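You operate a simulated robot arm through the tools that you are given. There is no shell and no other tool. Be economical: measure what you need, move in short steps, check, and stop when the job is done.

You are at the controls of a simulated two-armed robot. One attempt, no reset.

JOB
Pick up the small box from the steel table top with one hand, pass it to the other hand and put it in the cream box. Set down upright: small box.

It is judged by the outcome, as a careful person would: the job done as asked, and still so three seconds after it is handed in. It fails if anything else is knocked over, pushed out of place, dropped, spilled or broken.

ROBOT AND FRAMES
Two 7-joint arms with two-finger parallel grippers on one trunk, on a base that drives. Base frame: it is fixed to the floor where the robot stands at the start and does not move with it; the origin is under the middle of the robot, x ahead of it, y to its left, z up; the surface under the hand at the start is at about z = 800. Lengths are in mm, angles in rad, forces in N, time in s.
The left shoulder is at the start at [61, 155, 1130], the right one opposite. Places, roughly: cream box inside (17x14 cm) [260, 1120, 880]. Payload 3.91 kg a hand.
Tool frame (each hand has its own): the origin (TCP) lies between the finger pads and is the grasp point; the fingertips stand 30 mm ahead of it; z points along the fingers, y is the line along which they close. The gripper opens to 110 mm. The fingers are 20 mm wide and 10 mm thick; the gripper's body (48 by 112 mm) begins 55 mm behind the TCP.
Orientation is that of the tool frame in the base frame, as [roll, pitch, yaw] about the fixed x, y, z axes, in that order (R = Rz(yaw) Ry(pitch) Rx(roll)). With the fingers straight down and closing along the base's y, the tool's x points along the base's -x, its y along +y and its z along -z.

CONTROLS
- The arms move only by the tool step_arm. It takes "left_rows", "right_rows" or both (then of equal length, played together; a hand with none holds still); each is a list of rows, each a list of 7 numbers: the shift along the tool's x, y, z in units of 25 mm (1.0 is 25 mm), then the turn, a rotation vector about the tool's x, y, z in units of 8 degrees (1.0 is 8 degrees), then the closure in counts, from 0 (fully open) to 255 (shut). In form: [[dx, dy, dz, wx, wy, wz, claw], ...]. A call has 1 to 10 rows; each row shifts and turns the commanded pose from where the row before left it, along the tool's axes as they then stand. A call with a number of a shift or a turn outside -1 to 1 is refused whole. Rows are played at 5 a second. More than 50 mm and 0.15 rad between two rows, or a gripper value outside its range, and nothing of the call is played. A pose out of reach is approached as far as the arm can. The call stops where the force on the tool passes 40 N (or 10 N more than at its start, if that is more) or the arm is blocked; 0.2 s more then pass. The fingers move at their own pace (about 108 mm/s each) and stop on an object; they squeeze with about 26 N. The grip force told is the motor's: it shows also when the fingers shut on nothing. Time passes only in rows, and 0.2 s behind the last, so rows that do not move let the fingers close. The reply holds the time, the measured pose of the TCP, the force on the tool along the base axes, the opening and the grip force, in the units named above and with some noise, with the torque about the TCP (base axes, N m) and any sound that the robot's microphone picked up, and new pictures: "views" is both (left out), scene, wrist or none (wrist: the cameras of the hands that moved).
- Cameras (640 x 400 px; columns grow to the right, rows downward): "scene" is now at [112.7, 50.2, 1356.8]; the picture's right is [0.58, -0.82, 0.00], its down [-0.46, -0.33, -0.82] and it looks along [0.67, 0.48, -0.57] (base axes); focal length 276 px, centre (320, 200). "left" rides on the left gripper at [72, -17, -103] in its tool frame; the picture's right is [0.23, 0.97, 0.00], its down [-0.76, 0.18, -0.62] and it looks along [-0.61, 0.14, 0.78] (tool axes); focal length 222 px, centre (320, 200). "right" rides on the right gripper at [72, 17, -103] in its tool frame; the picture's right is [-0.23, 0.97, 0.00], its down [-0.76, -0.18, -0.62] and it looks along [-0.61, -0.14, 0.78] (tool axes); focal length 222 px, centre (320, 200). There is no depth. A picture from a camera that has moved, and an enlarged one, comes with that camera's place and axes in the base frame and with its lens.
- raise_lower(by): slides the trunk up (or, below 0, down) by that many mm; the arms and the scene camera ride with it, the base frame stays. It gives what a move gives, with no picture.
- base_move(legs): drives the robot by 1 to 6 legs, each [ahead, left, turn to the left] in mm, mm and rad, along the robot's own axes; the way and the turn of a leg run together, so that a leg with both is an arc; at most 1500 mm and 3.142 rad a leg. The arms and the cameras ride along, it lands a little off, and it stops where it bumps. It gives what a move gives, and a new picture of the scene camera.
- aim_head(pan, tilt): turns the head with the scene camera to pan (to the left, within 1.501 rad either way) and tilt (down, from -0.506 to 1.204), counted from straight ahead of the robot. It gives what a move gives, and a new picture of the scene camera.
- close_up(camera, box): a new picture of the part [left, top, right, bottom] of that camera's present view, enlarged. The clock stands still meanwhile.
- sign_off(): hands the job in; it is judged then, once.

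Work in short steps. Places have to be worked out from the pictures, the camera data and where the tool is seen: move nearer, look again, correct. Check each grasp and each placing, and mend what went wrong. You have 120 turns and 260 pictures in all, those below and enlarged ones among them. Open the grippers and draw the arms clear of the work before you hand the job in, unless the task says otherwise; then end with one line.

The tools are called after "Emit:" as a command line: name --argument value ..., lists and objects as JSON in quotes. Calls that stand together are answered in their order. step_arm: Moves the arms, as the interface text tells. Its arguments: {"type":"object","properties":{"left_rows":{"type":"array","items":{"type":"array","items":{"type":"number"}}},"right_rows":{"type":"array","items":{"type":"array","items":{"type":"number"}}},"views":{"type":"string","enum":["both","scene","wrist","none"]}},"required":[]} The other tools are called the same way: raise_lower (by) slides the trunk up or down; base_move (legs) drives the base; aim_head (pan, tilt) turns the head that bears the scene camera; close_up (camera, box) takes an enlarged picture of a part of a camera's view; sign_off () hands the job in.

At the start:

```text
time: 0.0
left_tool_pos: [483.2, 755.0, 1193.1]
left_orientation: [-3.141, 0.008, -3.141]
left_ft_force: [-0.9, -0.3, 0.1]
left_torque: [-0.01, 0.0, 0.0]
left_finger_gap: 110.3
left_gripper_force: 0.1
right_tool_pos: [530.6, 44.0, 1215.2]
right_orientation: [3.141, 0.011, -3.141]
right_ft_force: [-0.4, 0.7, -0.4]
right_torque: [0.0, 0.01, 0.03]
right_finger_gap: 109.9
right_gripper_force: 0.1
trunk travel left (down, up): [-575.0, 365.0]
robot x, y, heading: [-4.8, -0.5, -0.002]
head pan, tilt: [0.618, 0.609]
```

scene: 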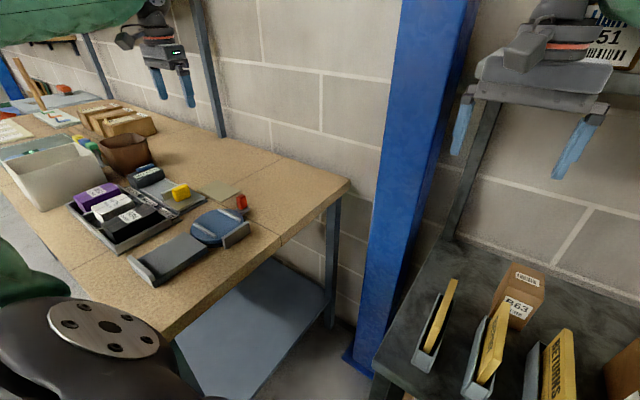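
right: 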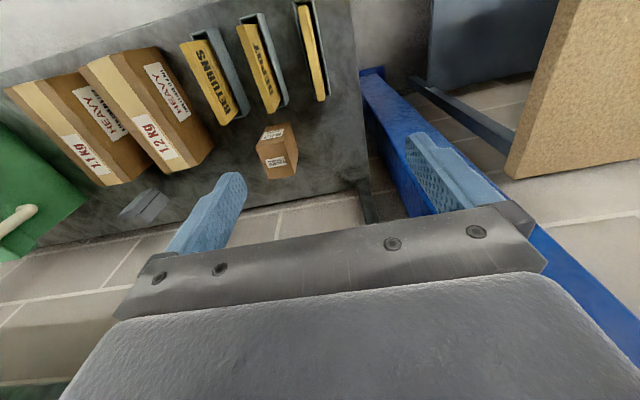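
left: 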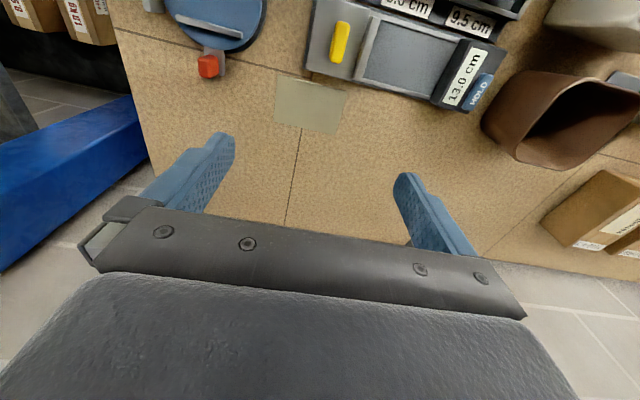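

I'll look closely at the small box in both views before moving.

Emit:
close_up --camera "scene" --box '[440, 240, 600, 340]'

Emit:
close_up --camera "right" --box '[200, 90, 360, 190]'

Emit:
close_up --camera "scene" --box '[0, 80, 192, 200]'

```text
4.00 times, centred on (520, 290) of scene
camera zoom: at [112.7, 50.2, 1356.8], right [0.58, -0.82, 0.0], down [-0.46, -0.33, -0.82], along [0.67, 0.48, -0.57], focal length 1105 px, centre (-480, -160)
```

zoom: 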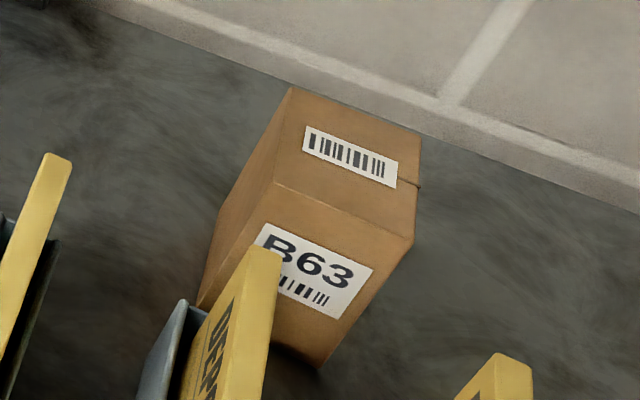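

```text
4.00 times, centred on (280, 140) of right
camera zoom: at [455.9, 61.1, 1318.2], right [0.23, 0.97, 0.0], down [0.76, -0.18, 0.63], along [0.61, -0.14, -0.78], focal length 888 px, centre (480, 440)
```

zoom: 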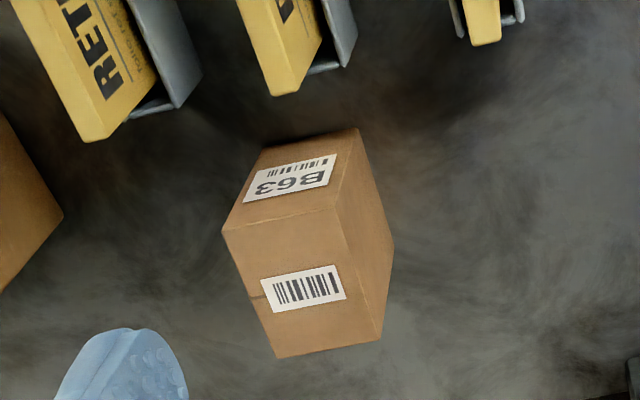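

```text
3.33 times, centred on (96, 140) of scene
camera zoom: at [112.7, 50.2, 1356.8], right [0.58, -0.82, 0.0], down [-0.46, -0.33, -0.82], along [0.67, 0.48, -0.57], focal length 921 px, centre (1067, 400)
```

zoom: 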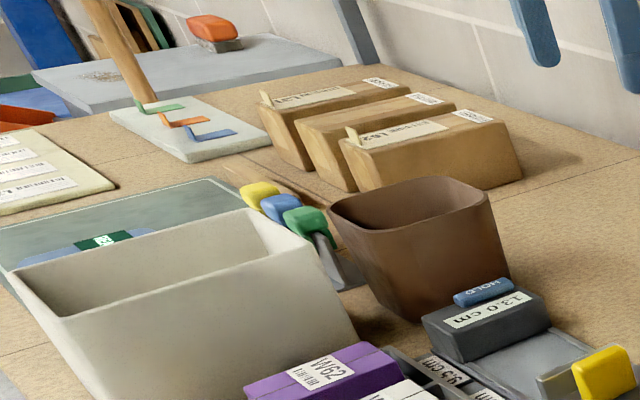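

Triangulating: the small box spans about x 617–696, y −107 to −48, z 802–907, axis-aligned. I'll turn the head to see what's around it on the steel table.

Emit:
aim_head --pan -0.1 --tilt 0.75

```text
time: 1.1
left_tool_pos: [485.7, 756.4, 1192.5]
left_orientation: [-3.142, 0.007, 3.14]
left_ft_force: [-0.2, 0.3, 0.6]
left_torque: [0.01, 0.01, -0.02]
left_finger_gap: 109.9
left_gripper_force: 0.1
right_tool_pos: [530.4, 44.5, 1214.2]
right_orientation: [-3.141, 0.009, 3.139]
right_ft_force: [-1.2, -0.3, 0.7]
right_torque: [-0.04, -0.01, -0.02]
right_finger_gap: 110.1
right_gripper_force: 0.0
trunk travel left (down, up): [-575.0, 365.0]
robot x, y, heading: [1.5, -1.0, -0.003]
head pan, tilt: [-0.099, 0.75]
camera scene: at [123.9, -8.3, 1344.8], right [-0.1, -0.99, 0.0], down [-0.67, 0.07, -0.74], along [0.73, -0.07, -0.68], focal length 276 px, centre (320, 200)
```

scene: 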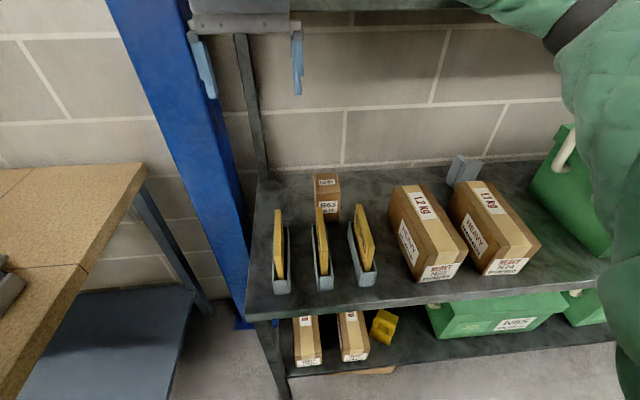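

The neighbouring 12 kg box has its side at y≈−240 and its top at z≈880, so there's room to approach the small box from the −y side with the right hand tilted about 45°, closing along x. That leaves the top free for the left hand. First I'll turn the right hand −90° about its own z at the safe height.

Emit:
step_arm --right_rows '[[0, 0, 0, 0, 0, -1, 0], [0, 0, 0, 0, 0, -1, 0], [0, 0, 0, 0, 0, -1, 0], [0, 0, 0, 0, 0, -1, 0], [0, 0, 0, 0, 0, -1, 0], [0, 0, 0, 0, 0, -1, 0], [0, 0, 0, 0, 0, -1, 0], [0, 0, 0, 0, 0, -1, 0], [0, 0, 0, 0, 0, -1, 0], [0, 0, 0, 0, 0, -1, 0]]' --views "none"

Emit:
step_arm --right_rows '[[0, 0, 0, 0, 0, -1, 0], [0, 0, 0, 0, 0, -0.25, 0], [0.7, 0, 0, 0, -1, 0, 0], [0.7, 0, 0, 0, -1, 0, 0], [0.7, 0, 0, 0, -1, 0, 0], [0.7, 0, 0, 0, -1, 0, 0], [0.7, 0, 0, 0, -1, 0, 0], [0.7, 0, 0, 0, -0.625, 0, 0]]'

```text
time: 3.5
left_tool_pos: [508.8, 728.5, 1188.7]
left_orientation: [-3.134, 0.012, 3.096]
left_ft_force: [1.1, -0.3, -1.1]
left_torque: [0.0, 0.03, -0.02]
left_finger_gap: 109.8
left_gripper_force: 0.1
right_tool_pos: [518.7, 17.0, 1219.9]
right_orientation: [-3.116, -0.002, -1.78]
right_ft_force: [0.4, 0.5, 0.6]
right_torque: [0.0, 0.04, -0.01]
right_finger_gap: 110.1
right_gripper_force: 0.0
trunk travel left (down, up): [-575.0, 365.0]
robot x, y, heading: [-5.6, -13.7, -0.045]
head pan, tilt: [-0.099, 0.75]
stopped in row 10 (right hand): the arm was blocked; the commanded pose is now the measured one
```

```text
time: 4.9
left_tool_pos: [525.9, 722.7, 1187.6]
left_orientation: [-3.141, -0.003, 3.102]
left_ft_force: [-1.1, -0.1, -0.5]
left_torque: [-0.01, -0.01, -0.03]
left_finger_gap: 110.2
left_gripper_force: 0.1
right_tool_pos: [542.4, -31.6, 1213.4]
right_orientation: [3.137, 0.52, -1.617]
right_ft_force: [0.1, -10.3, -31.5]
right_torque: [1.47, 2.15, -0.62]
right_finger_gap: 110.4
right_gripper_force: 0.1
right hand out of reach, approached as far as the arm can: row 6, 7
trunk travel left (down, up): [-575.0, 365.0]
robot x, y, heading: [-2.1, -13.1, -0.04]
head pan, tilt: [-0.099, 0.75]
stopped in row 7 (right hand): the force on the tool passed its limit at 163 N (the readings are from after the stop); the commanded pose is now the measured one
camera scene: at [134.4, -25.0, 1344.2], right [-0.14, -0.99, 0.0], down [-0.68, 0.09, -0.73], along [0.72, -0.1, -0.68], focal length 276 px, centre (320, 200)
camera right: at [519.3, -145.4, 1266.2], right [-0.96, 0.24, 0.12], down [0.2, 0.34, 0.92], along [0.18, 0.91, -0.38], focal length 222 px, centre (320, 200)
```

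scene: 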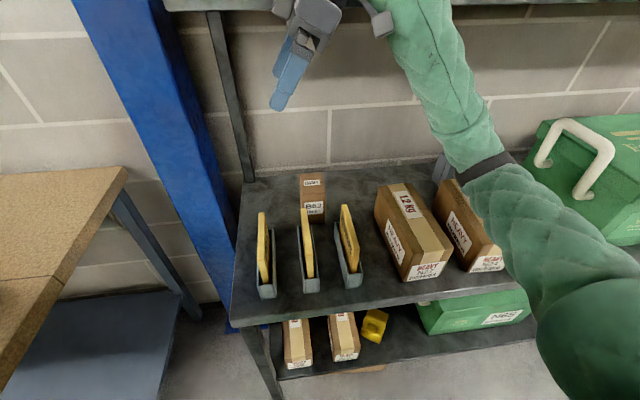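
right: 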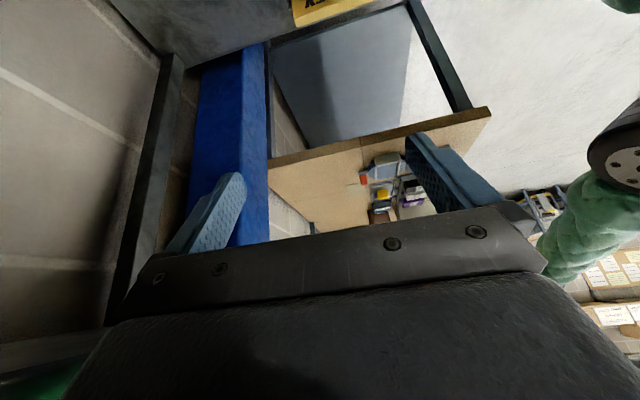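

The hand bumped into something above at the back, most likely the rack's upper shelf. I'll back off towards the robot (tool +y) and slightly down, then look at the shelf.

Emit:
step_arm --right_rows '[[0, 0.8, 0, 0, 0, 0, 0], [0, 0.8, 0, 0, 0, 0, 0], [0, 0.8, 0, 0, 0, 0, 0], [0.3, 0.8, 0.5, 0, 0, 0, 0], [0.3, 0.4, 0.5, 0, 0, 0, 0]]' --views "none"

Emit:
aim_head --pan -0.1 --tilt 0.15

```text
time: 6.1
left_tool_pos: [525.9, 723.1, 1186.7]
left_orientation: [3.141, -0.003, 3.102]
left_ft_force: [0.1, -0.9, -0.1]
left_torque: [0.0, 0.01, -0.03]
left_finger_gap: 109.9
left_gripper_force: 0.1
right_tool_pos: [452.6, -31.2, 1182.8]
right_orientation: [3.138, 0.525, -1.616]
right_ft_force: [-0.2, 0.4, -0.8]
right_torque: [-0.02, -0.02, 0.0]
right_finger_gap: 109.8
right_gripper_force: 0.0
trunk travel left (down, up): [-575.0, 365.0]
robot x, y, heading: [3.7, -16.2, -0.036]
head pan, tilt: [-0.099, 0.75]
```

```text
time: 7.1
left_tool_pos: [526.6, 722.6, 1186.4]
left_orientation: [3.141, -0.005, 3.101]
left_ft_force: [-0.5, 0.5, 0.3]
left_torque: [0.01, 0.01, -0.03]
left_finger_gap: 110.1
left_gripper_force: 0.1
right_tool_pos: [451.9, -30.0, 1182.0]
right_orientation: [3.136, 0.525, -1.618]
right_ft_force: [0.7, -0.5, 0.1]
right_torque: [0.01, -0.02, -0.02]
right_finger_gap: 110.0
right_gripper_force: 0.1
trunk travel left (down, up): [-575.0, 365.0]
robot x, y, heading: [-0.8, -14.9, -0.038]
head pan, tilt: [-0.099, 0.15]
camera scene: at [144.8, -27.8, 1398.1], right [-0.14, -0.99, 0.0], down [-0.15, 0.02, -0.99], along [0.98, -0.14, -0.15], focal length 276 px, centre (320, 200)
```

scene: 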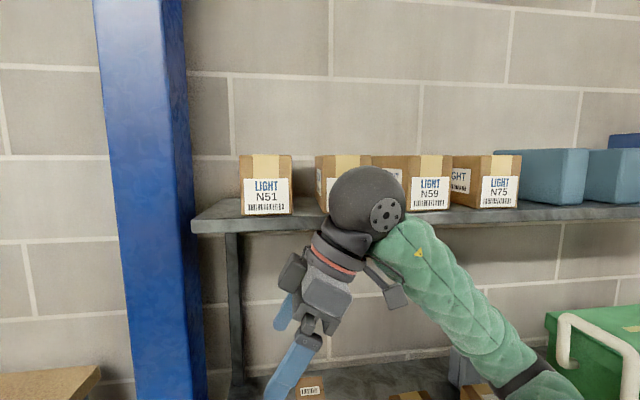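

The rack has an upper shelf with boxes, its front edge at x≈600 and its underside at about z 1260, so I must stay below it when moving in. I'll finish the 45° tilt out front, then go down and to the right.

Emit:
step_arm --right_rows '[[0, 0, 0, -0.17, -1, -0.29, 0], [0, 0, 0, 0, -0.9, 0, 0], [1, 0, -0.1, 0, 0, 0, 0], [1, 0, -0.1, 0, 0, 0, 0], [1, 0, -0.1, 0, 0, 0, 0], [1, 0, -0.2, 0, 0, 0, 0], [1, 0, -0.2, 0, 0, 0, 0], [1, 0, -0.2, 0, 0, 0, 0], [1, 0, -0.1, 0, 0, 0, 0], [1, 0, -0.1, 0, 0, 0, 0]]' --views "none"

Emit:
aim_head --pan -0.15 --tilt 0.5

```text
time: 8.1
left_tool_pos: [545.2, 779.4, 1045.9]
left_orientation: [-3.05, -0.187, 3.102]
left_ft_force: [-2.1, 0.9, 2.3]
left_torque: [0.01, -0.17, 0.01]
left_finger_gap: 110.0
left_gripper_force: 0.1
right_tool_pos: [548.0, -5.9, 1202.9]
right_orientation: [2.978, 0.616, -1.821]
right_ft_force: [-101.9, 22.7, 58.2]
right_torque: [-4.89, -12.75, -3.82]
right_finger_gap: 109.8
right_gripper_force: 0.1
right hand out of reach, approached as far as the arm can: row 5
trunk travel left (down, up): [-575.0, 365.0]
robot x, y, heading: [126.6, -93.6, 0.02]
head pan, tilt: [-0.099, 0.15]
stopped in row 5 (left hand): the arm was blocked; the commanded pose is now the measured one
```

```text
time: 8.9
left_tool_pos: [707.9, 669.9, 1020.5]
left_orientation: [-3.031, -0.309, 2.689]
left_ft_force: [1.2, -0.1, -0.5]
left_torque: [-0.01, 0.08, -0.03]
left_finger_gap: 110.1
left_gripper_force: 0.0
right_tool_pos: [391.9, -29.6, 1173.3]
right_orientation: [2.983, 0.581, -2.188]
right_ft_force: [0.2, -0.5, 0.1]
right_torque: [0.05, 0.05, 0.01]
right_finger_gap: 110.0
right_gripper_force: 0.0
trunk travel left (down, up): [-575.0, 365.0]
robot x, y, heading: [-75.6, -2.4, -0.393]
head pan, tilt: [-0.15, 0.499]
camera scene: at [199.7, 283.8, 1358.5], right [-0.5, -0.82, 0.28], down [-0.51, 0.02, -0.86], along [0.7, -0.57, -0.43], focal length 276 px, centre (320, 200)
```

scene: 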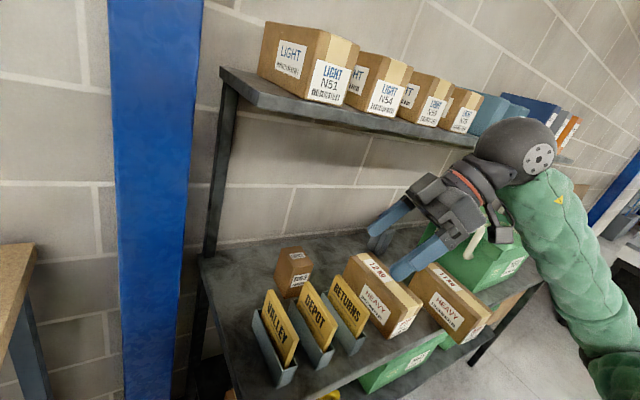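

The readings show the robot itself got pushed about: the camera is tilted and the heading is −0.39. Before anything else I'll hold still and see where it settles.

Emit:
step_arm --right_rows '[[0, 0, 0, 0, 0, 0, 0], [0, 0, 0, 0, 0, 0, 0]]' --views "scene"

```text
time: 9.3
left_tool_pos: [686.4, 529.3, 1042.4]
left_orientation: [-3.073, -0.362, 2.515]
left_ft_force: [-0.8, 2.3, 0.0]
left_torque: [-0.09, -0.03, 0.0]
left_finger_gap: 109.9
left_gripper_force: 0.1
right_tool_pos: [310.2, -96.8, 1197.0]
right_orientation: [2.855, 0.514, -2.54]
right_ft_force: [0.4, 0.8, 0.5]
right_torque: [-0.08, 0.02, -0.05]
right_finger_gap: 110.3
right_gripper_force: 0.0
trunk travel left (down, up): [-575.0, 365.0]
robot x, y, heading: [-122.8, 25.7, -0.541]
head pan, tilt: [-0.15, 0.499]
stopped in row 1 (left hand): the arm was blocked; the commanded pose is now the measured one
camera scene: at [200.5, 308.4, 1355.9], right [-0.61, -0.73, 0.3], down [-0.5, 0.07, -0.86], along [0.61, -0.68, -0.41], focal length 276 px, centre (320, 200)
```

scene: 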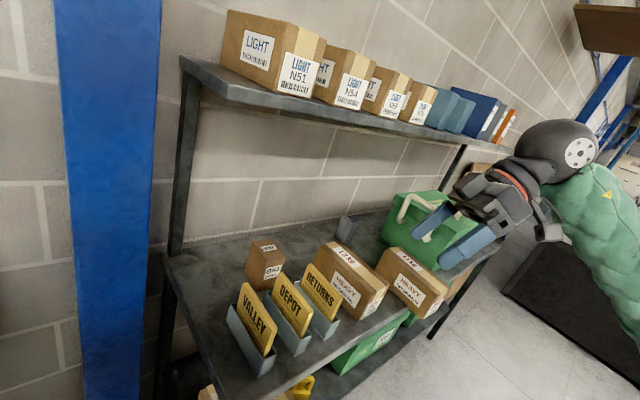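

The robot is still leaning and turning. I'll hold again and look left at the bench.

Emit:
aim_head --pan 0.9 --tilt 0.6

```text
time: 10.6
left_tool_pos: [637.3, 374.9, 1101.4]
left_orientation: [3.097, -0.391, 2.392]
left_ft_force: [1.1, 0.4, -0.9]
left_torque: [-0.04, 0.02, -0.02]
left_finger_gap: 109.8
left_gripper_force: 0.1
right_tool_pos: [156.4, -190.3, 1179.1]
right_orientation: [2.811, 0.6, -2.712]
right_ft_force: [0.5, 0.8, 0.1]
right_torque: [-0.06, 0.01, 0.01]
right_finger_gap: 110.1
right_gripper_force: 0.1
trunk travel left (down, up): [-575.0, 365.0]
robot x, y, heading: [-180.8, 86.1, -0.7]
head pan, tilt: [0.901, 0.6]
camera scene: at [129.0, 289.9, 1344.6], right [0.21, -0.97, 0.13], down [-0.66, -0.24, -0.71], along [0.72, 0.06, -0.69], focal length 276 px, centre (320, 200)
```

scene: 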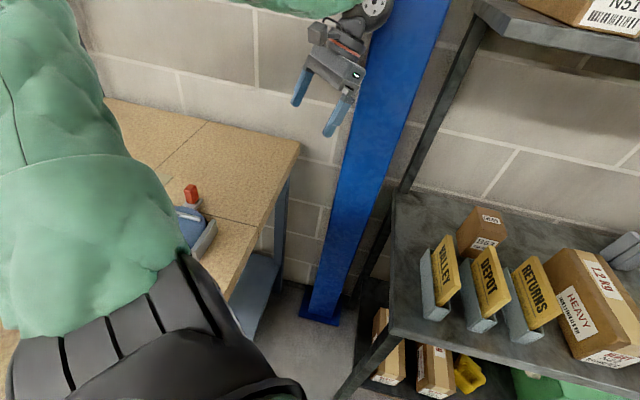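

It's moving less now. I'll wait for it to settle, then check readings.

Emit:
step_arm --left_rows '[[0, 0, 0, 0, 0, 0, 0], [0, 0, 0, 0, 0, 0, 0], [0, 0, 0, 0, 0, 0, 0], [0, 0, 0, 0, 0, 0, 0], [0, 0, 0, 0, 0, 0, 0]]' --right_rows '[[0, 0, 0, 0, 0, 0, 0], [0, 0, 0, 0, 0, 0, 0], [0, 0, 0, 0, 0, 0, 0], [0, 0, 0, 0, 0, 0, 0], [0, 0, 0, 0, 0, 0, 0]]' --views "scene"

```text
time: 10.9
left_tool_pos: [483.5, 258.5, 1140.2]
left_orientation: [2.934, -0.462, 2.496]
left_ft_force: [0.6, 2.4, -1.2]
left_torque: [-0.18, 0.07, 0.04]
left_finger_gap: 110.0
left_gripper_force: 0.0
right_tool_pos: [87.5, -339.3, 1168.8]
right_orientation: [2.605, 0.542, -2.833]
right_ft_force: [1.1, 2.6, 1.8]
right_torque: [-0.17, 0.11, 0.06]
right_finger_gap: 109.9
right_gripper_force: 0.0
trunk travel left (down, up): [-575.0, 365.0]
robot x, y, heading: [-157.7, 68.2, -0.628]
head pan, tilt: [0.901, 0.6]
stopped in row 1 (left hand): the arm was blocked; the commanded pose is now the measured one
camera scene: at [58.7, 189.3, 1358.9], right [0.27, -0.96, 0.07], down [-0.6, -0.23, -0.77], along [0.75, 0.17, -0.63], focal length 276 px, centre (320, 200)
```

scene: 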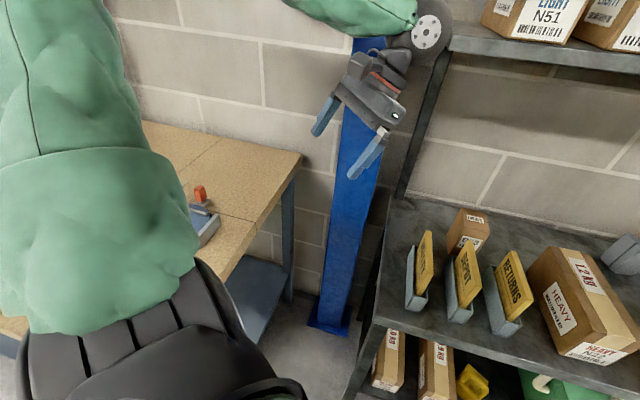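

It's rocking back upright. I'll wait a bit more, using small head moves as a clock.

Emit:
aim_head --pan 0.3 --tilt 0.7

Emit:
aim_head --pan 1.2 --tilt 0.6

```text
time: 11.9
left_tool_pos: [549.1, -25.1, 1210.7]
left_orientation: [2.896, -0.337, 2.193]
left_ft_force: [-242.0, -5.2, 136.4]
left_torque: [-1.49, -24.49, -3.42]
left_finger_gap: 98.1
left_gripper_force: 0.0
right_tool_pos: [-65.3, -450.9, 1149.8]
right_orientation: [2.759, 0.818, -3.025]
right_ft_force: [-2.6, 0.9, -0.8]
right_torque: [-0.06, -0.11, -0.12]
right_finger_gap: 109.9
right_gripper_force: 0.1
trunk travel left (down, up): [-575.0, 365.0]
robot x, y, heading: [-110.9, -3.0, -0.958]
head pan, tilt: [0.3, 0.7]
camera scene: at [-73.3, -81.4, 1360.9], right [-0.61, -0.8, -0.02], down [-0.48, 0.38, -0.79], along [0.64, -0.47, -0.61], focal length 276 px, centre (320, 200)
```

scene: 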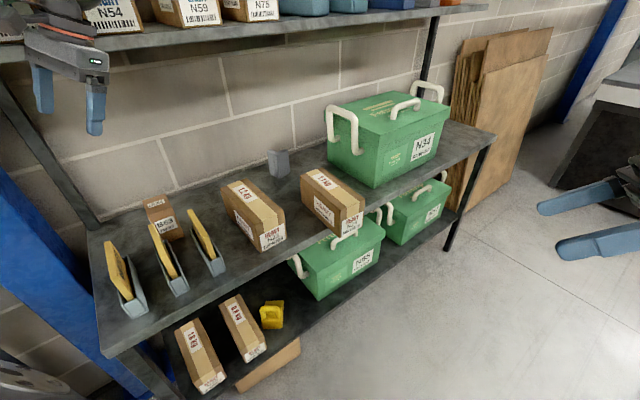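

```text
time: 13.1
left_tool_pos: [568.0, 240.4, 1136.1]
left_orientation: [2.948, -0.485, 2.526]
left_ft_force: [11.9, 12.0, -9.9]
left_torque: [-0.51, 1.15, 0.82]
left_finger_gap: 110.0
left_gripper_force: 0.1
right_tool_pos: [112.0, -346.1, 1120.2]
right_orientation: [2.626, 0.644, -2.783]
right_ft_force: [-6.9, -1.5, 0.3]
right_torque: [0.12, -0.35, -0.34]
right_finger_gap: 110.2
right_gripper_force: 0.0
trunk travel left (down, up): [-575.0, 365.0]
robot x, y, heading: [-200.2, 75.7, -0.641]
head pan, tilt: [1.201, 0.6]
camera scene: at [100.4, 112.6, 1356.2], right [0.52, -0.85, -0.06], down [-0.59, -0.31, -0.75], along [0.62, 0.42, -0.66], focal length 276 px, centre (320, 200)
```

scene: 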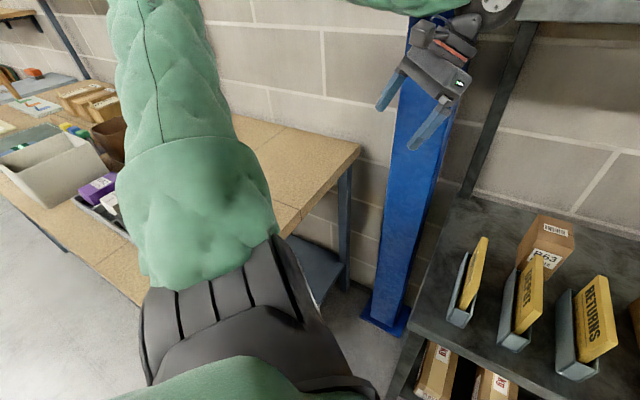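

The left hand brushed the rack while the robot rocked. I'll drive back from the rack to give both arms room and let the base steady.

Emit:
base_move --legs '[[-250, 0, 0]]'

```text
time: 13.8
left_tool_pos: [367.4, 240.8, 1242.8]
left_orientation: [2.792, -0.305, 2.632]
left_ft_force: [-2.1, 0.8, 1.2]
left_torque: [-0.1, -0.14, -0.05]
left_finger_gap: 109.7
left_gripper_force: 0.1
right_tool_pos: [-28.3, -350.2, 1117.8]
right_orientation: [2.609, 0.746, -2.76]
right_ft_force: [-2.1, 2.0, 0.8]
right_torque: [-0.17, -0.06, -0.21]
right_finger_gap: 110.1
right_gripper_force: 0.1
trunk travel left (down, up): [-575.0, 365.0]
robot x, y, heading: [-153.4, 70.2, -0.616]
head pan, tilt: [1.201, 0.6]
stopped in leg 1: the robot was blocked; the commanded pose is now the measured one
camera scene: at [-52.5, 103.4, 1357.5], right [0.55, -0.83, 0.01], down [-0.46, -0.32, -0.83], along [0.69, 0.45, -0.56], focal length 276 px, centre (320, 200)
```

scene: 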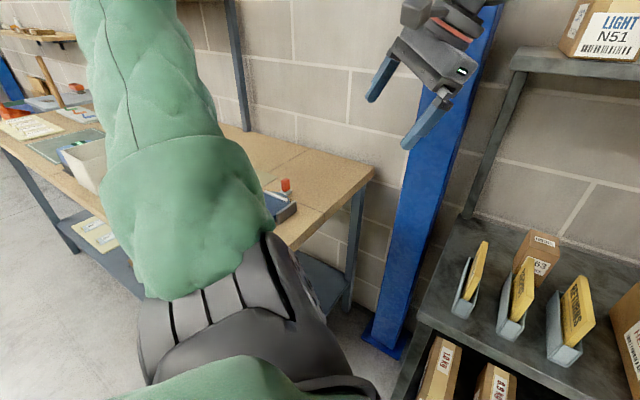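

It's now level and the hands are clear. One more pause to see whether it has settled.

Emit:
aim_head --pan 1.0 --tilt 0.6

Emit:
aim_head --pan 0.6 --tilt 0.6

```text
time: 14.6
left_tool_pos: [396.5, 230.0, 1231.6]
left_orientation: [2.794, -0.332, 2.627]
left_ft_force: [0.7, -1.0, -1.6]
left_torque: [0.07, 0.0, 0.01]
left_finger_gap: 110.3
left_gripper_force: 0.0
right_tool_pos: [-5.0, -355.9, 1111.9]
right_orientation: [2.59, 0.73, -2.772]
right_ft_force: [0.4, -0.2, -0.4]
right_torque: [-0.02, 0.04, 0.01]
right_finger_gap: 109.8
right_gripper_force: 0.1
trunk travel left (down, up): [-575.0, 365.0]
robot x, y, heading: [-149.8, 75.5, -0.621]
head pan, tilt: [1.0, 0.6]
camera scene: at [-20.0, 78.1, 1356.3], right [0.37, -0.93, 0.0], down [-0.53, -0.21, -0.82], along [0.77, 0.31, -0.57], focal length 276 px, centre (320, 200)
```

scene: 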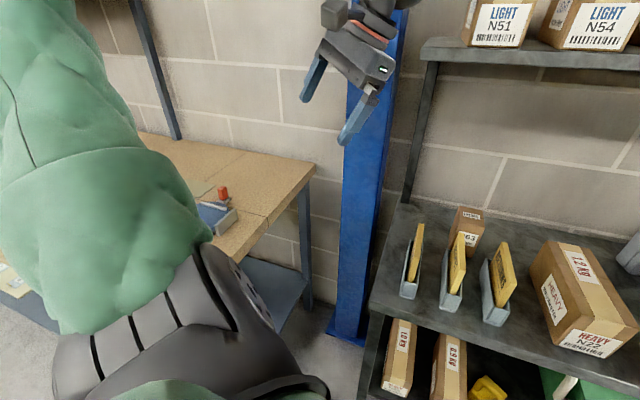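

```text
time: 15.4
left_tool_pos: [393.7, 228.9, 1233.7]
left_orientation: [2.794, -0.328, 2.628]
left_ft_force: [-0.7, 0.1, -0.4]
left_torque: [-0.03, 0.02, -0.02]
left_finger_gap: 110.3
left_gripper_force: 0.1
right_tool_pos: [-9.8, -355.5, 1112.6]
right_orientation: [2.594, 0.733, -2.768]
right_ft_force: [-0.1, 0.4, 0.3]
right_torque: [-0.02, 0.0, 0.0]
right_finger_gap: 110.2
right_gripper_force: 0.0
trunk travel left (down, up): [-575.0, 365.0]
robot x, y, heading: [-149.7, 79.9, -0.624]
head pan, tilt: [0.6, 0.6]
camera scene: at [-18.3, 44.5, 1356.7], right [-0.02, -1.0, 0.0], down [-0.57, 0.01, -0.82], along [0.82, -0.02, -0.57], focal length 276 px, centre (320, 200)
```

scene: 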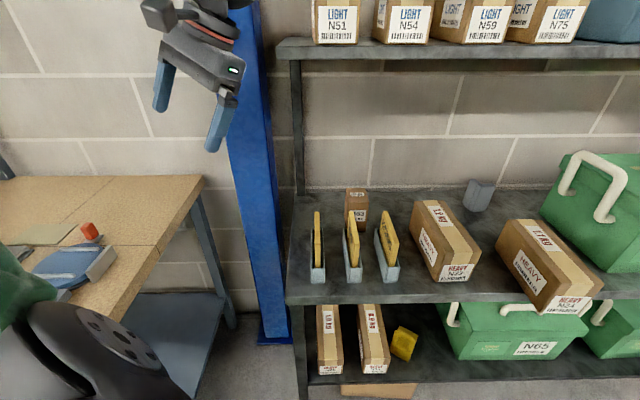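

It has settled. The second "HEAVY" box appears to have been displaced towards the table edge by the collision, so I'll zoom in to check it.

Emit:
close_up --camera "scene" --box '[400, 170, 640, 320]'

Emit:
close_up --camera "scene" --box '[270, 0, 640, 231]'

```text
2.67 times, centred on (520, 245) of scene
camera zoom: at [-18.3, 44.5, 1356.7], right [-0.02, -1.0, 0.0], down [-0.57, 0.01, -0.82], along [0.82, -0.02, -0.57], focal length 737 px, centre (-213, 80)
```

zoom: 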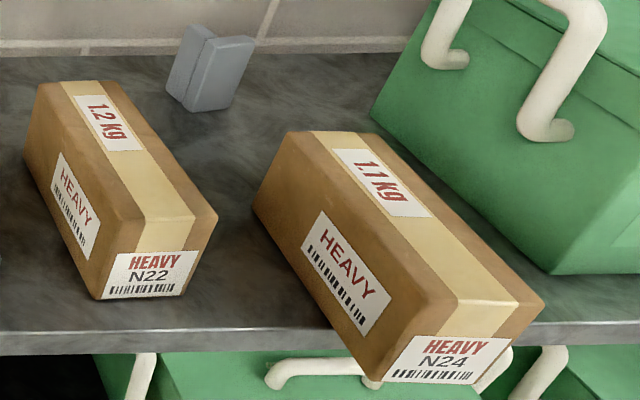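

```text
1.73 times, centred on (455, 116) of scene
camera zoom: at [-18.3, 44.5, 1356.7], right [-0.02, -1.0, 0.0], down [-0.57, 0.01, -0.82], along [0.82, -0.02, -0.57], focal length 478 px, centre (86, 346)
```

zoom: 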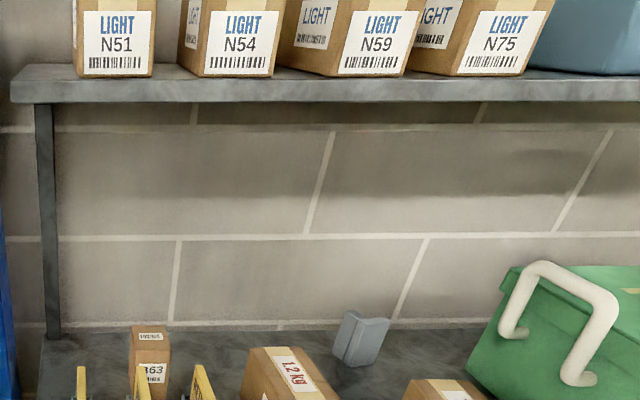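

The 1.1 kg box slid about 93 mm towards the edge and 65 mm right (from x 425–631, left side y≈−400, to x 332–539, left side y≈−465). The rest looks unmoved. I'll put it back, but first I'll back off and square the robot up.

Emit:
base_move --legs '[[-250, 0, 0], [0, 0, 0.62]]'

```text
time: 18.9
left_tool_pos: [-3.3, 664.3, 1234.4]
left_orientation: [2.795, -0.327, -3.024]
left_ft_force: [0.0, 0.3, -0.1]
left_torque: [-0.02, 0.03, 0.0]
left_finger_gap: 110.4
left_gripper_force: 0.0
right_tool_pos: [17.8, -44.9, 1112.3]
right_orientation: [2.594, 0.731, -2.136]
right_ft_force: [-0.3, 0.1, -0.6]
right_torque: [-0.02, 0.02, 0.01]
right_finger_gap: 109.9
right_gripper_force: 0.1
trunk travel left (down, up): [-575.0, 365.0]
robot x, y, heading: [-346.3, 219.7, 0.01]
head pan, tilt: [0.6, 0.6]
camera scene: at [-224.1, 270.1, 1356.8], right [0.57, -0.82, 0.0], down [-0.46, -0.32, -0.82], along [0.68, 0.47, -0.57], focal length 276 px, centre (320, 200)
```

scene: 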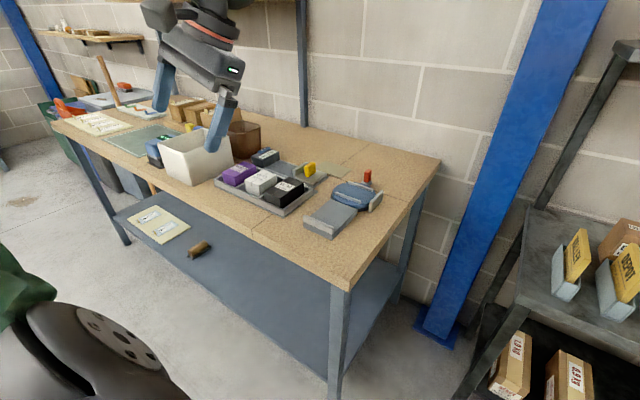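

Robot is squared up and clear. Now I'll bring both hands back to the default pointing-down orientation, in free space.

Emit:
step_arm --right_rows '[[0, 0, 0, 0.98, 0, 0, 0], [0, 0, 0, 0.98, 0, 0, 0], [0, 0, 0, 0.98, 0, 0, 0], [0, 0, 0, 0.98, 0, 0, 0], [-0.5, 0, 0, 0, 0.873, 0, 0], [-0.5, 0, 0, 0, 0.873, 0, 0], [-0.5, 0, 0, 0, 0.873, 0, 0], [-0.5, 0, 0, 0, 0.873, 0, 0], [-0.5, 0, 0, 0, 0.873, 0, 0], [-0.5, 0, 0, 0, 0.873, 0, 0]]' --left_rows '[[0, 0, 0, 0.83, 0, 0, 0], [0, 0, 0, 0.83, 0, 0, 0], [0, 0, 0, 0.83, 0, 0, 0], [0, 0, 0, 0, -0.78, 0, 0], [0, 0, 0, 0, -0.78, 0, 0], [0, 0, 0, 0, -0.78, 0, 0], [0, 0, 0, 0, 0, 0.85, 0], [0, 0, 0, 0, 0, 0, 0], [0, 0, 0, 0, 0, 0, 0], [0, 0, 0, 0, 0, 0, 0]]' --views "none"

Emit:
aim_head --pan -0.1 --tilt 0.5

```text
time: 21.1
left_tool_pos: [-1.9, 666.1, 1232.3]
left_orientation: [-3.139, -0.002, 3.14]
left_ft_force: [-1.9, 0.8, 0.3]
left_torque: [-0.02, -0.02, -0.03]
left_finger_gap: 109.9
left_gripper_force: 0.0
right_tool_pos: [141.6, -35.5, 1180.7]
right_orientation: [-3.142, 0.0, -2.137]
right_ft_force: [0.6, 0.9, -0.1]
right_torque: [0.02, -0.01, 0.0]
right_finger_gap: 109.9
right_gripper_force: 0.1
right hand out of reach, approached as far as the arm can: row 1, 2, 3, 4
trunk travel left (down, up): [-575.0, 365.0]
robot x, y, heading: [-345.0, 218.7, 0.015]
head pan, tilt: [0.6, 0.6]
```

```text
time: 22.2
left_tool_pos: [-2.5, 664.1, 1235.0]
left_orientation: [3.14, -0.003, -3.141]
left_ft_force: [0.5, 0.1, -0.9]
left_torque: [-0.04, 0.0, 0.04]
left_finger_gap: 110.1
left_gripper_force: 0.1
right_tool_pos: [139.6, -36.8, 1181.1]
right_orientation: [-3.141, 0.003, -2.139]
right_ft_force: [-0.1, -0.2, -0.2]
right_torque: [0.02, 0.0, -0.01]
right_finger_gap: 110.1
right_gripper_force: 0.0
trunk travel left (down, up): [-575.0, 365.0]
robot x, y, heading: [-345.2, 220.9, 0.008]
head pan, tilt: [-0.099, 0.499]
camera scene: at [-205.9, 211.2, 1365.8], right [-0.09, -1.0, 0.0], down [-0.48, 0.04, -0.88], along [0.87, -0.08, -0.48], focal length 276 px, centre (320, 200)
```

scene: 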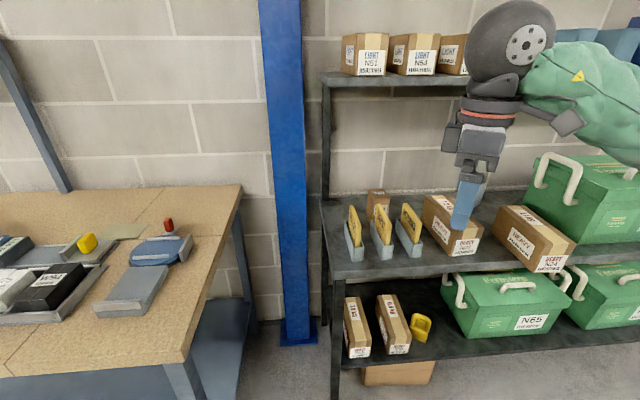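

Both hands point down and everything still stands. Now I'll undo the right hand's remaining yaw.

Emit:
step_arm --right_rows '[[0, 0, 0, 0, 0, 0.9, 0], [0, 0, 0, 0, 0, 0.9, 0], [0, 0, 0, 0, 0, 0.9, 0], [0, 0, 0, 0, 0, 0.9, 0], [0, 0, 0, 0, 0, 0.9, 0], [0, 0, 0, 0, 0, 0.9, 0], [0, 0, 0, 0, 0, 0.9, 0], [0, 0, 0, 0, 0, 0.9, 0]]' --views "scene"

```text
time: 24.0
left_tool_pos: [-1.8, 665.4, 1234.1]
left_orientation: [3.141, -0.002, -3.142]
left_ft_force: [-0.1, -0.7, 0.1]
left_torque: [-0.01, 0.01, -0.04]
left_finger_gap: 110.2
left_gripper_force: 0.1
right_tool_pos: [140.3, -37.2, 1179.3]
right_orientation: [3.14, 0.002, 3.138]
right_ft_force: [-0.5, 0.3, -0.1]
right_torque: [-0.03, 0.0, 0.0]
right_finger_gap: 110.5
right_gripper_force: 0.1
trunk travel left (down, up): [-575.0, 365.0]
robot x, y, heading: [-347.2, 222.4, 0.01]
head pan, tilt: [-0.099, 0.499]
camera scene: at [-205.8, 211.2, 1365.8], right [-0.09, -1.0, 0.0], down [-0.48, 0.04, -0.88], along [0.87, -0.08, -0.48], focal length 276 px, centre (320, 200)
```

scene: 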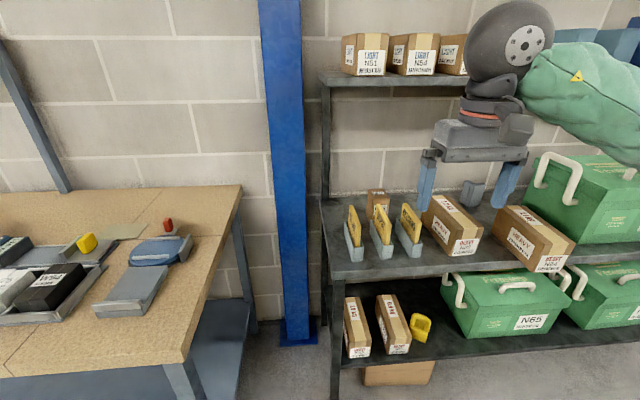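

Now to restore the 1.1 kg box: I'll drive sideways so it's in front of the right hand.

Emit:
base_move --legs '[[0, -520, 0], [190, 0, 0]]'

Emit:
aim_head --pan -0.2 --tilt 0.7

```text
time: 28.2
left_tool_pos: [192.4, 151.0, 1233.2]
left_orientation: [3.141, 0.0, -3.142]
left_ft_force: [0.0, 0.6, -0.5]
left_torque: [-0.01, 0.03, -0.02]
left_finger_gap: 110.0
left_gripper_force: 0.1
right_tool_pos: [336.7, -551.0, 1179.0]
right_orientation: [3.141, -0.001, 3.141]
right_ft_force: [0.1, 0.8, 0.4]
right_torque: [0.0, 0.02, 0.01]
right_finger_gap: 110.2
right_gripper_force: 0.1
trunk travel left (down, up): [-575.0, 365.0]
robot x, y, heading: [-149.8, -295.0, 0.012]
head pan, tilt: [-0.099, 0.499]
camera scene: at [-10.2, -303.0, 1365.7], right [-0.09, -1.0, 0.0], down [-0.48, 0.04, -0.88], along [0.87, -0.08, -0.48], focal length 276 px, centre (320, 200)
```

scene: 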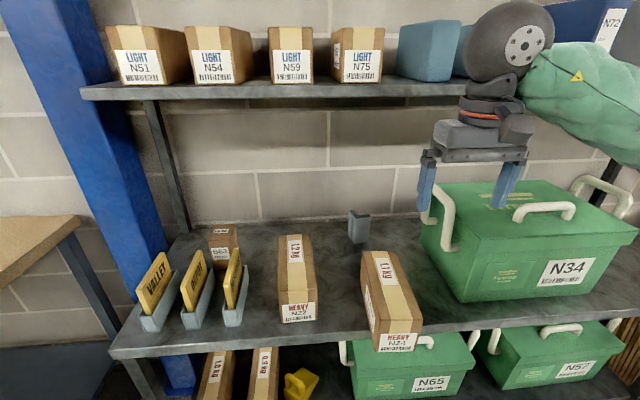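

```text
time: 28.9
left_tool_pos: [190.5, 151.5, 1234.2]
left_orientation: [3.141, -0.001, -3.14]
left_ft_force: [-0.1, 0.7, 0.7]
left_torque: [0.03, 0.02, 0.0]
left_finger_gap: 110.2
left_gripper_force: 0.1
right_tool_pos: [335.5, -550.1, 1179.8]
right_orientation: [3.14, 0.002, 3.14]
right_ft_force: [0.5, -0.2, -0.4]
right_torque: [0.03, -0.03, -0.01]
right_finger_gap: 109.9
right_gripper_force: 0.0
trunk travel left (down, up): [-575.0, 365.0]
robot x, y, heading: [-154.9, -294.3, 0.006]
head pan, tilt: [-0.201, 0.7]
camera scene: at [-19.5, -310.8, 1348.2], right [-0.19, -0.98, 0.0], down [-0.63, 0.12, -0.77], along [0.75, -0.14, -0.64], focal length 276 px, centre (320, 200)
```

scene: 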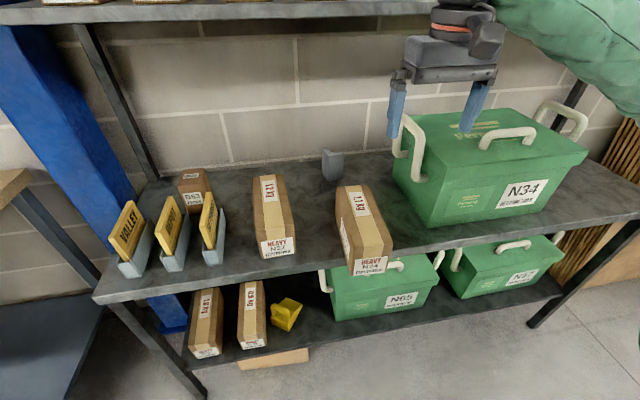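

I'll zoom in on the 1.1 kg box and on the small box to localise them from here.

Emit:
close_up --camera "scene" --box '[240, 150, 432, 270]'

Emit:
close_up --camera "scene" --box '[90, 150, 282, 270]'

```text
3.33 times, centred on (336, 210) of scene
camera zoom: at [-19.5, -310.8, 1348.2], right [-0.19, -0.98, 0.0], down [-0.63, 0.12, -0.77], along [0.75, -0.14, -0.64], focal length 921 px, centre (267, 167)
```

zoom: 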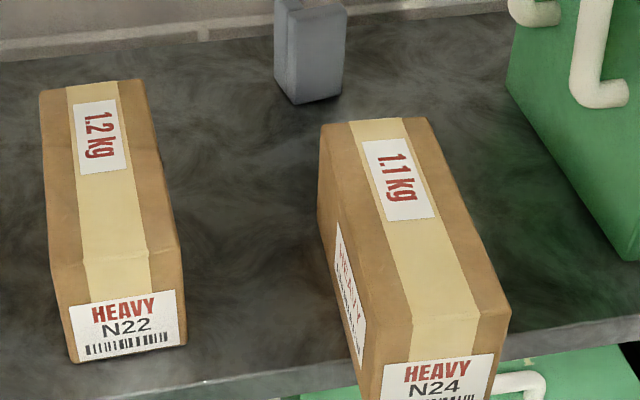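

```text
3.33 times, centred on (186, 210) of scene
camera zoom: at [-19.5, -310.8, 1348.2], right [-0.19, -0.98, 0.0], down [-0.63, 0.12, -0.77], along [0.75, -0.14, -0.64], focal length 921 px, centre (767, 167)
```

zoom: 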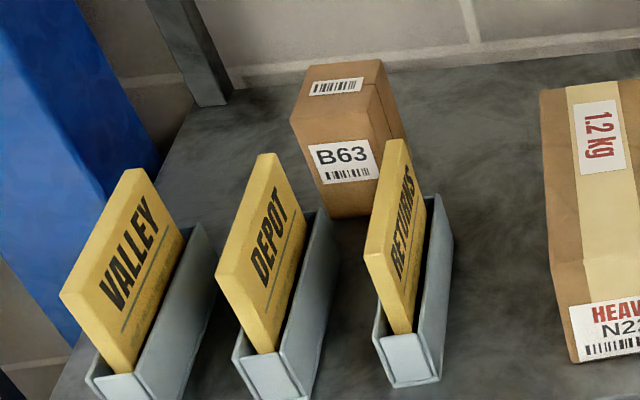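

1.1 kg box now: centre ≈(440,−499), yaw ≈−0.055, top z≈900, about 80 mm wide. Comparing its label with the first pictures gives an original centre of ≈(523,−449), yaw ≈+0.05. I'll move the right hand above it.

Emit:
step_arm --right_rows '[[-0.52, 0.26, 0.8, 0, 0, 0.39, 0], [-0.52, 0.26, 0.8, 0, 0, 0, 0], [-0.52, 0.26, 0.8, 0, 0, 0, 0], [-0.52, 0.26, 0.8, 0, 0, 0, 0], [-0.52, 0.26, 0.8, 0, 0, 0, 0], [-0.52, 0.26, 0.8, 0, 0, 0, 0], [-0.52, 0.26, 0.8, 0, 0, 0, 0], [-0.52, 0.26, 0.8, 0, 0, 0, 0]]'

```text
time: 30.7
left_tool_pos: [191.3, 150.7, 1233.8]
left_orientation: [-3.141, -0.002, -3.14]
left_ft_force: [-1.7, -0.3, -0.2]
left_torque: [0.0, 0.04, -0.01]
left_finger_gap: 110.1
left_gripper_force: 0.0
right_tool_pos: [442.4, -503.2, 1020.1]
right_orientation: [3.14, 0.002, 3.087]
right_ft_force: [0.6, -0.6, 0.7]
right_torque: [0.01, 0.03, -0.03]
right_finger_gap: 109.9
right_gripper_force: 0.0
trunk travel left (down, up): [-575.0, 365.0]
robot x, y, heading: [-150.6, -292.7, 0.015]
head pan, tilt: [-0.201, 0.7]
camera scene: at [-18.5, -311.0, 1348.1], right [-0.19, -0.98, 0.0], down [-0.63, 0.12, -0.76], along [0.75, -0.14, -0.64], focal length 276 px, centre (320, 200)
camera right: at [370.8, -482.0, 1123.6], right [0.28, 0.96, 0.0], down [0.75, -0.22, 0.62], along [0.6, -0.17, -0.78], focal length 222 px, centre (320, 200)
```

scene: 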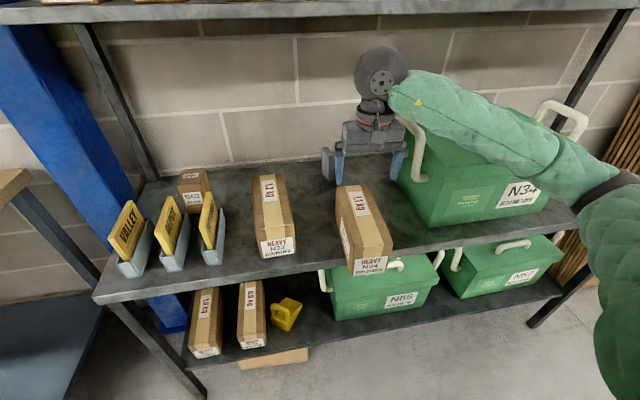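
right: 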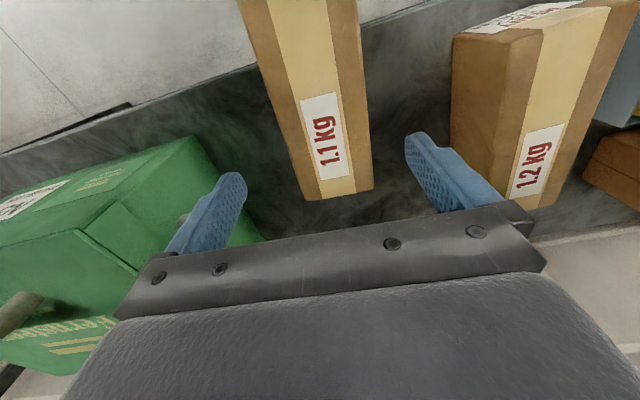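

The hand is centred over the box and the forearm runs in front of the table, clear of N34. I'll descend 150 mm.

Emit:
step_arm --right_rows '[[0, 0, 1, 0, 0, 0, 0], [0, 0, 1, 0, 0, 0, 0], [0, 0, 1, 0, 0, 0, 0], [0, 0.1, 1, 0, 0, 0, 0], [0, 0, 0.8, 0, 0, 0, 0]]'

```text
time: 31.9
left_tool_pos: [191.0, 150.7, 1234.5]
left_orientation: [3.141, -0.002, -3.14]
left_ft_force: [-0.3, 0.1, -0.8]
left_torque: [0.02, -0.04, -0.01]
left_finger_gap: 110.1
left_gripper_force: 0.0
right_tool_pos: [443.8, -501.8, 901.0]
right_orientation: [3.14, 0.0, 3.087]
right_ft_force: [0.1, -0.2, -0.2]
right_torque: [0.0, 0.0, -0.01]
right_finger_gap: 110.1
right_gripper_force: 0.2
trunk travel left (down, up): [-575.0, 365.0]
robot x, y, heading: [-158.3, -294.8, 0.012]
head pan, tilt: [-0.201, 0.7]
camera scene: at [-19.0, -311.0, 1348.2], right [-0.19, -0.98, 0.0], down [-0.63, 0.12, -0.76], along [0.75, -0.14, -0.64], focal length 276 px, centre (320, 200)
camera right: at [370.6, -480.6, 1004.2], right [0.28, 0.96, 0.0], down [0.75, -0.22, 0.62], along [0.6, -0.17, -0.78], focal length 222 px, centre (320, 200)
```

scene: 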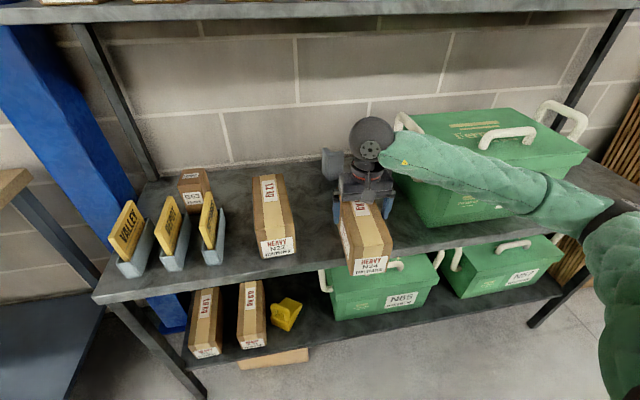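
right: 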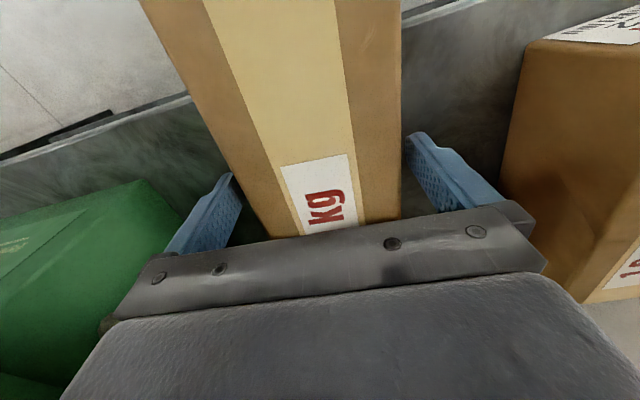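

The fingers straddle the box. I'll descend 30 mm more and close.

Emit:
step_arm --right_rows '[[0, 0, 0.7, 0, 0, 0, 0], [0, 0, 0.5, 0, 0, 0, 0], [0, 0, 0, 0, 0, 0, 120], [0, 0, 0, 0, 0, 0, 255], [0, 0, 0, 0, 0, 0, 255], [0, 0, 0, 0, 0, 0, 255]]' --views "wrist"

```text
time: 33.3
left_tool_pos: [189.5, 151.8, 1234.4]
left_orientation: [-3.141, -0.002, -3.14]
left_ft_force: [0.5, -0.9, 0.3]
left_torque: [0.0, 0.01, -0.02]
left_finger_gap: 109.7
left_gripper_force: 0.1
right_tool_pos: [442.3, -500.8, 870.1]
right_orientation: [3.141, 0.002, 3.088]
right_ft_force: [-1.1, 2.2, 0.0]
right_torque: [-0.19, -0.47, 0.05]
right_finger_gap: 88.2
right_gripper_force: 25.7
trunk travel left (down, up): [-575.0, 365.0]
robot x, y, heading: [-151.8, -296.4, 0.009]
head pan, tilt: [-0.201, 0.7]
camera right: at [370.4, -480.1, 973.6], right [0.28, 0.96, 0.0], down [0.75, -0.22, 0.62], along [0.6, -0.17, -0.78], focal length 222 px, centre (320, 200)
```

right: 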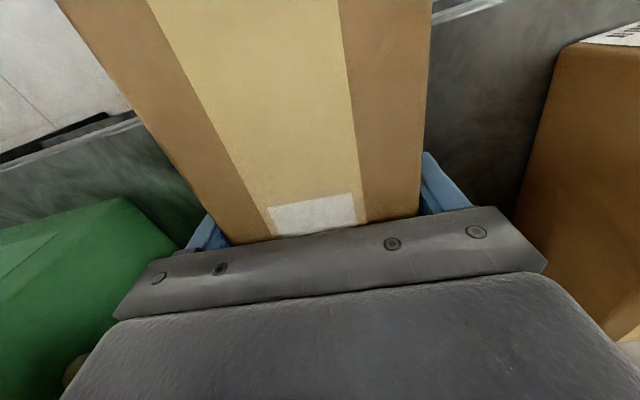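

Gripped (88 mm). I'll lift 12 mm, shift +83 mm in x and +50 mm in y, turning +0.1 rad.

Emit:
step_arm --right_rows '[[0, 0, -0.25, 0, 0, 0, 255], [0, 0, -0.25, 0, 0, 0, 255], [-0.64, 0.43, 0, 0, 0, 0, 255], [-0.64, 0.43, 0, 0, 0, 0, 255], [-0.64, 0.44, 0, 0, 0, 0, 255], [-0.64, 0.44, 0, 0, 0, 0, 255], [-0.64, 0.44, 0, 0, 0, 0, 255], [0, 0, 0, 0, 0, -0.75, 255]]'

```text
time: 35.1
left_tool_pos: [191.0, 151.1, 1235.0]
left_orientation: [3.141, -0.002, -3.14]
left_ft_force: [0.7, -0.4, -0.5]
left_torque: [0.04, 0.02, 0.03]
left_finger_gap: 110.3
left_gripper_force: 0.0
right_tool_pos: [527.1, -450.3, 881.5]
right_orientation: [3.14, 0.001, -3.091]
right_ft_force: [-0.1, 0.2, -11.2]
right_torque: [0.02, -0.09, -0.02]
right_finger_gap: 88.0
right_gripper_force: 26.1
trunk travel left (down, up): [-575.0, 365.0]
robot x, y, heading: [-157.4, -294.5, 0.014]
head pan, tilt: [-0.201, 0.7]
camera scene: at [-18.6, -311.4, 1348.1], right [-0.19, -0.98, 0.0], down [-0.63, 0.12, -0.76], along [0.75, -0.14, -0.64], focal length 276 px, centre (320, 200)
camera right: at [452.3, -436.9, 985.5], right [0.18, 0.98, 0.0], down [0.77, -0.14, 0.62], along [0.61, -0.11, -0.78], focal length 222 px, centre (320, 200)
```

scene: 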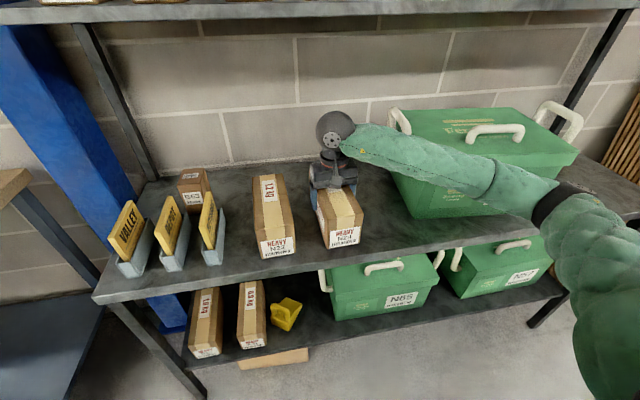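
right: 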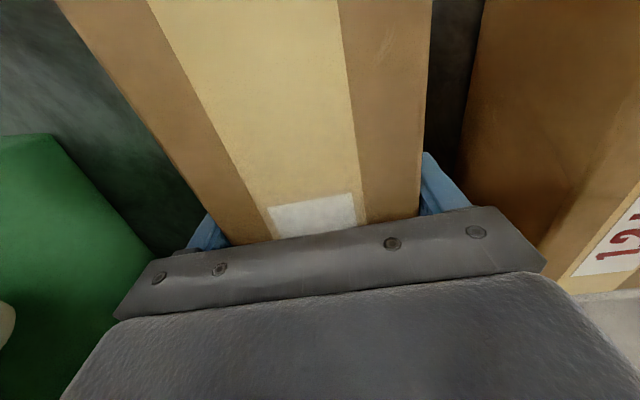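

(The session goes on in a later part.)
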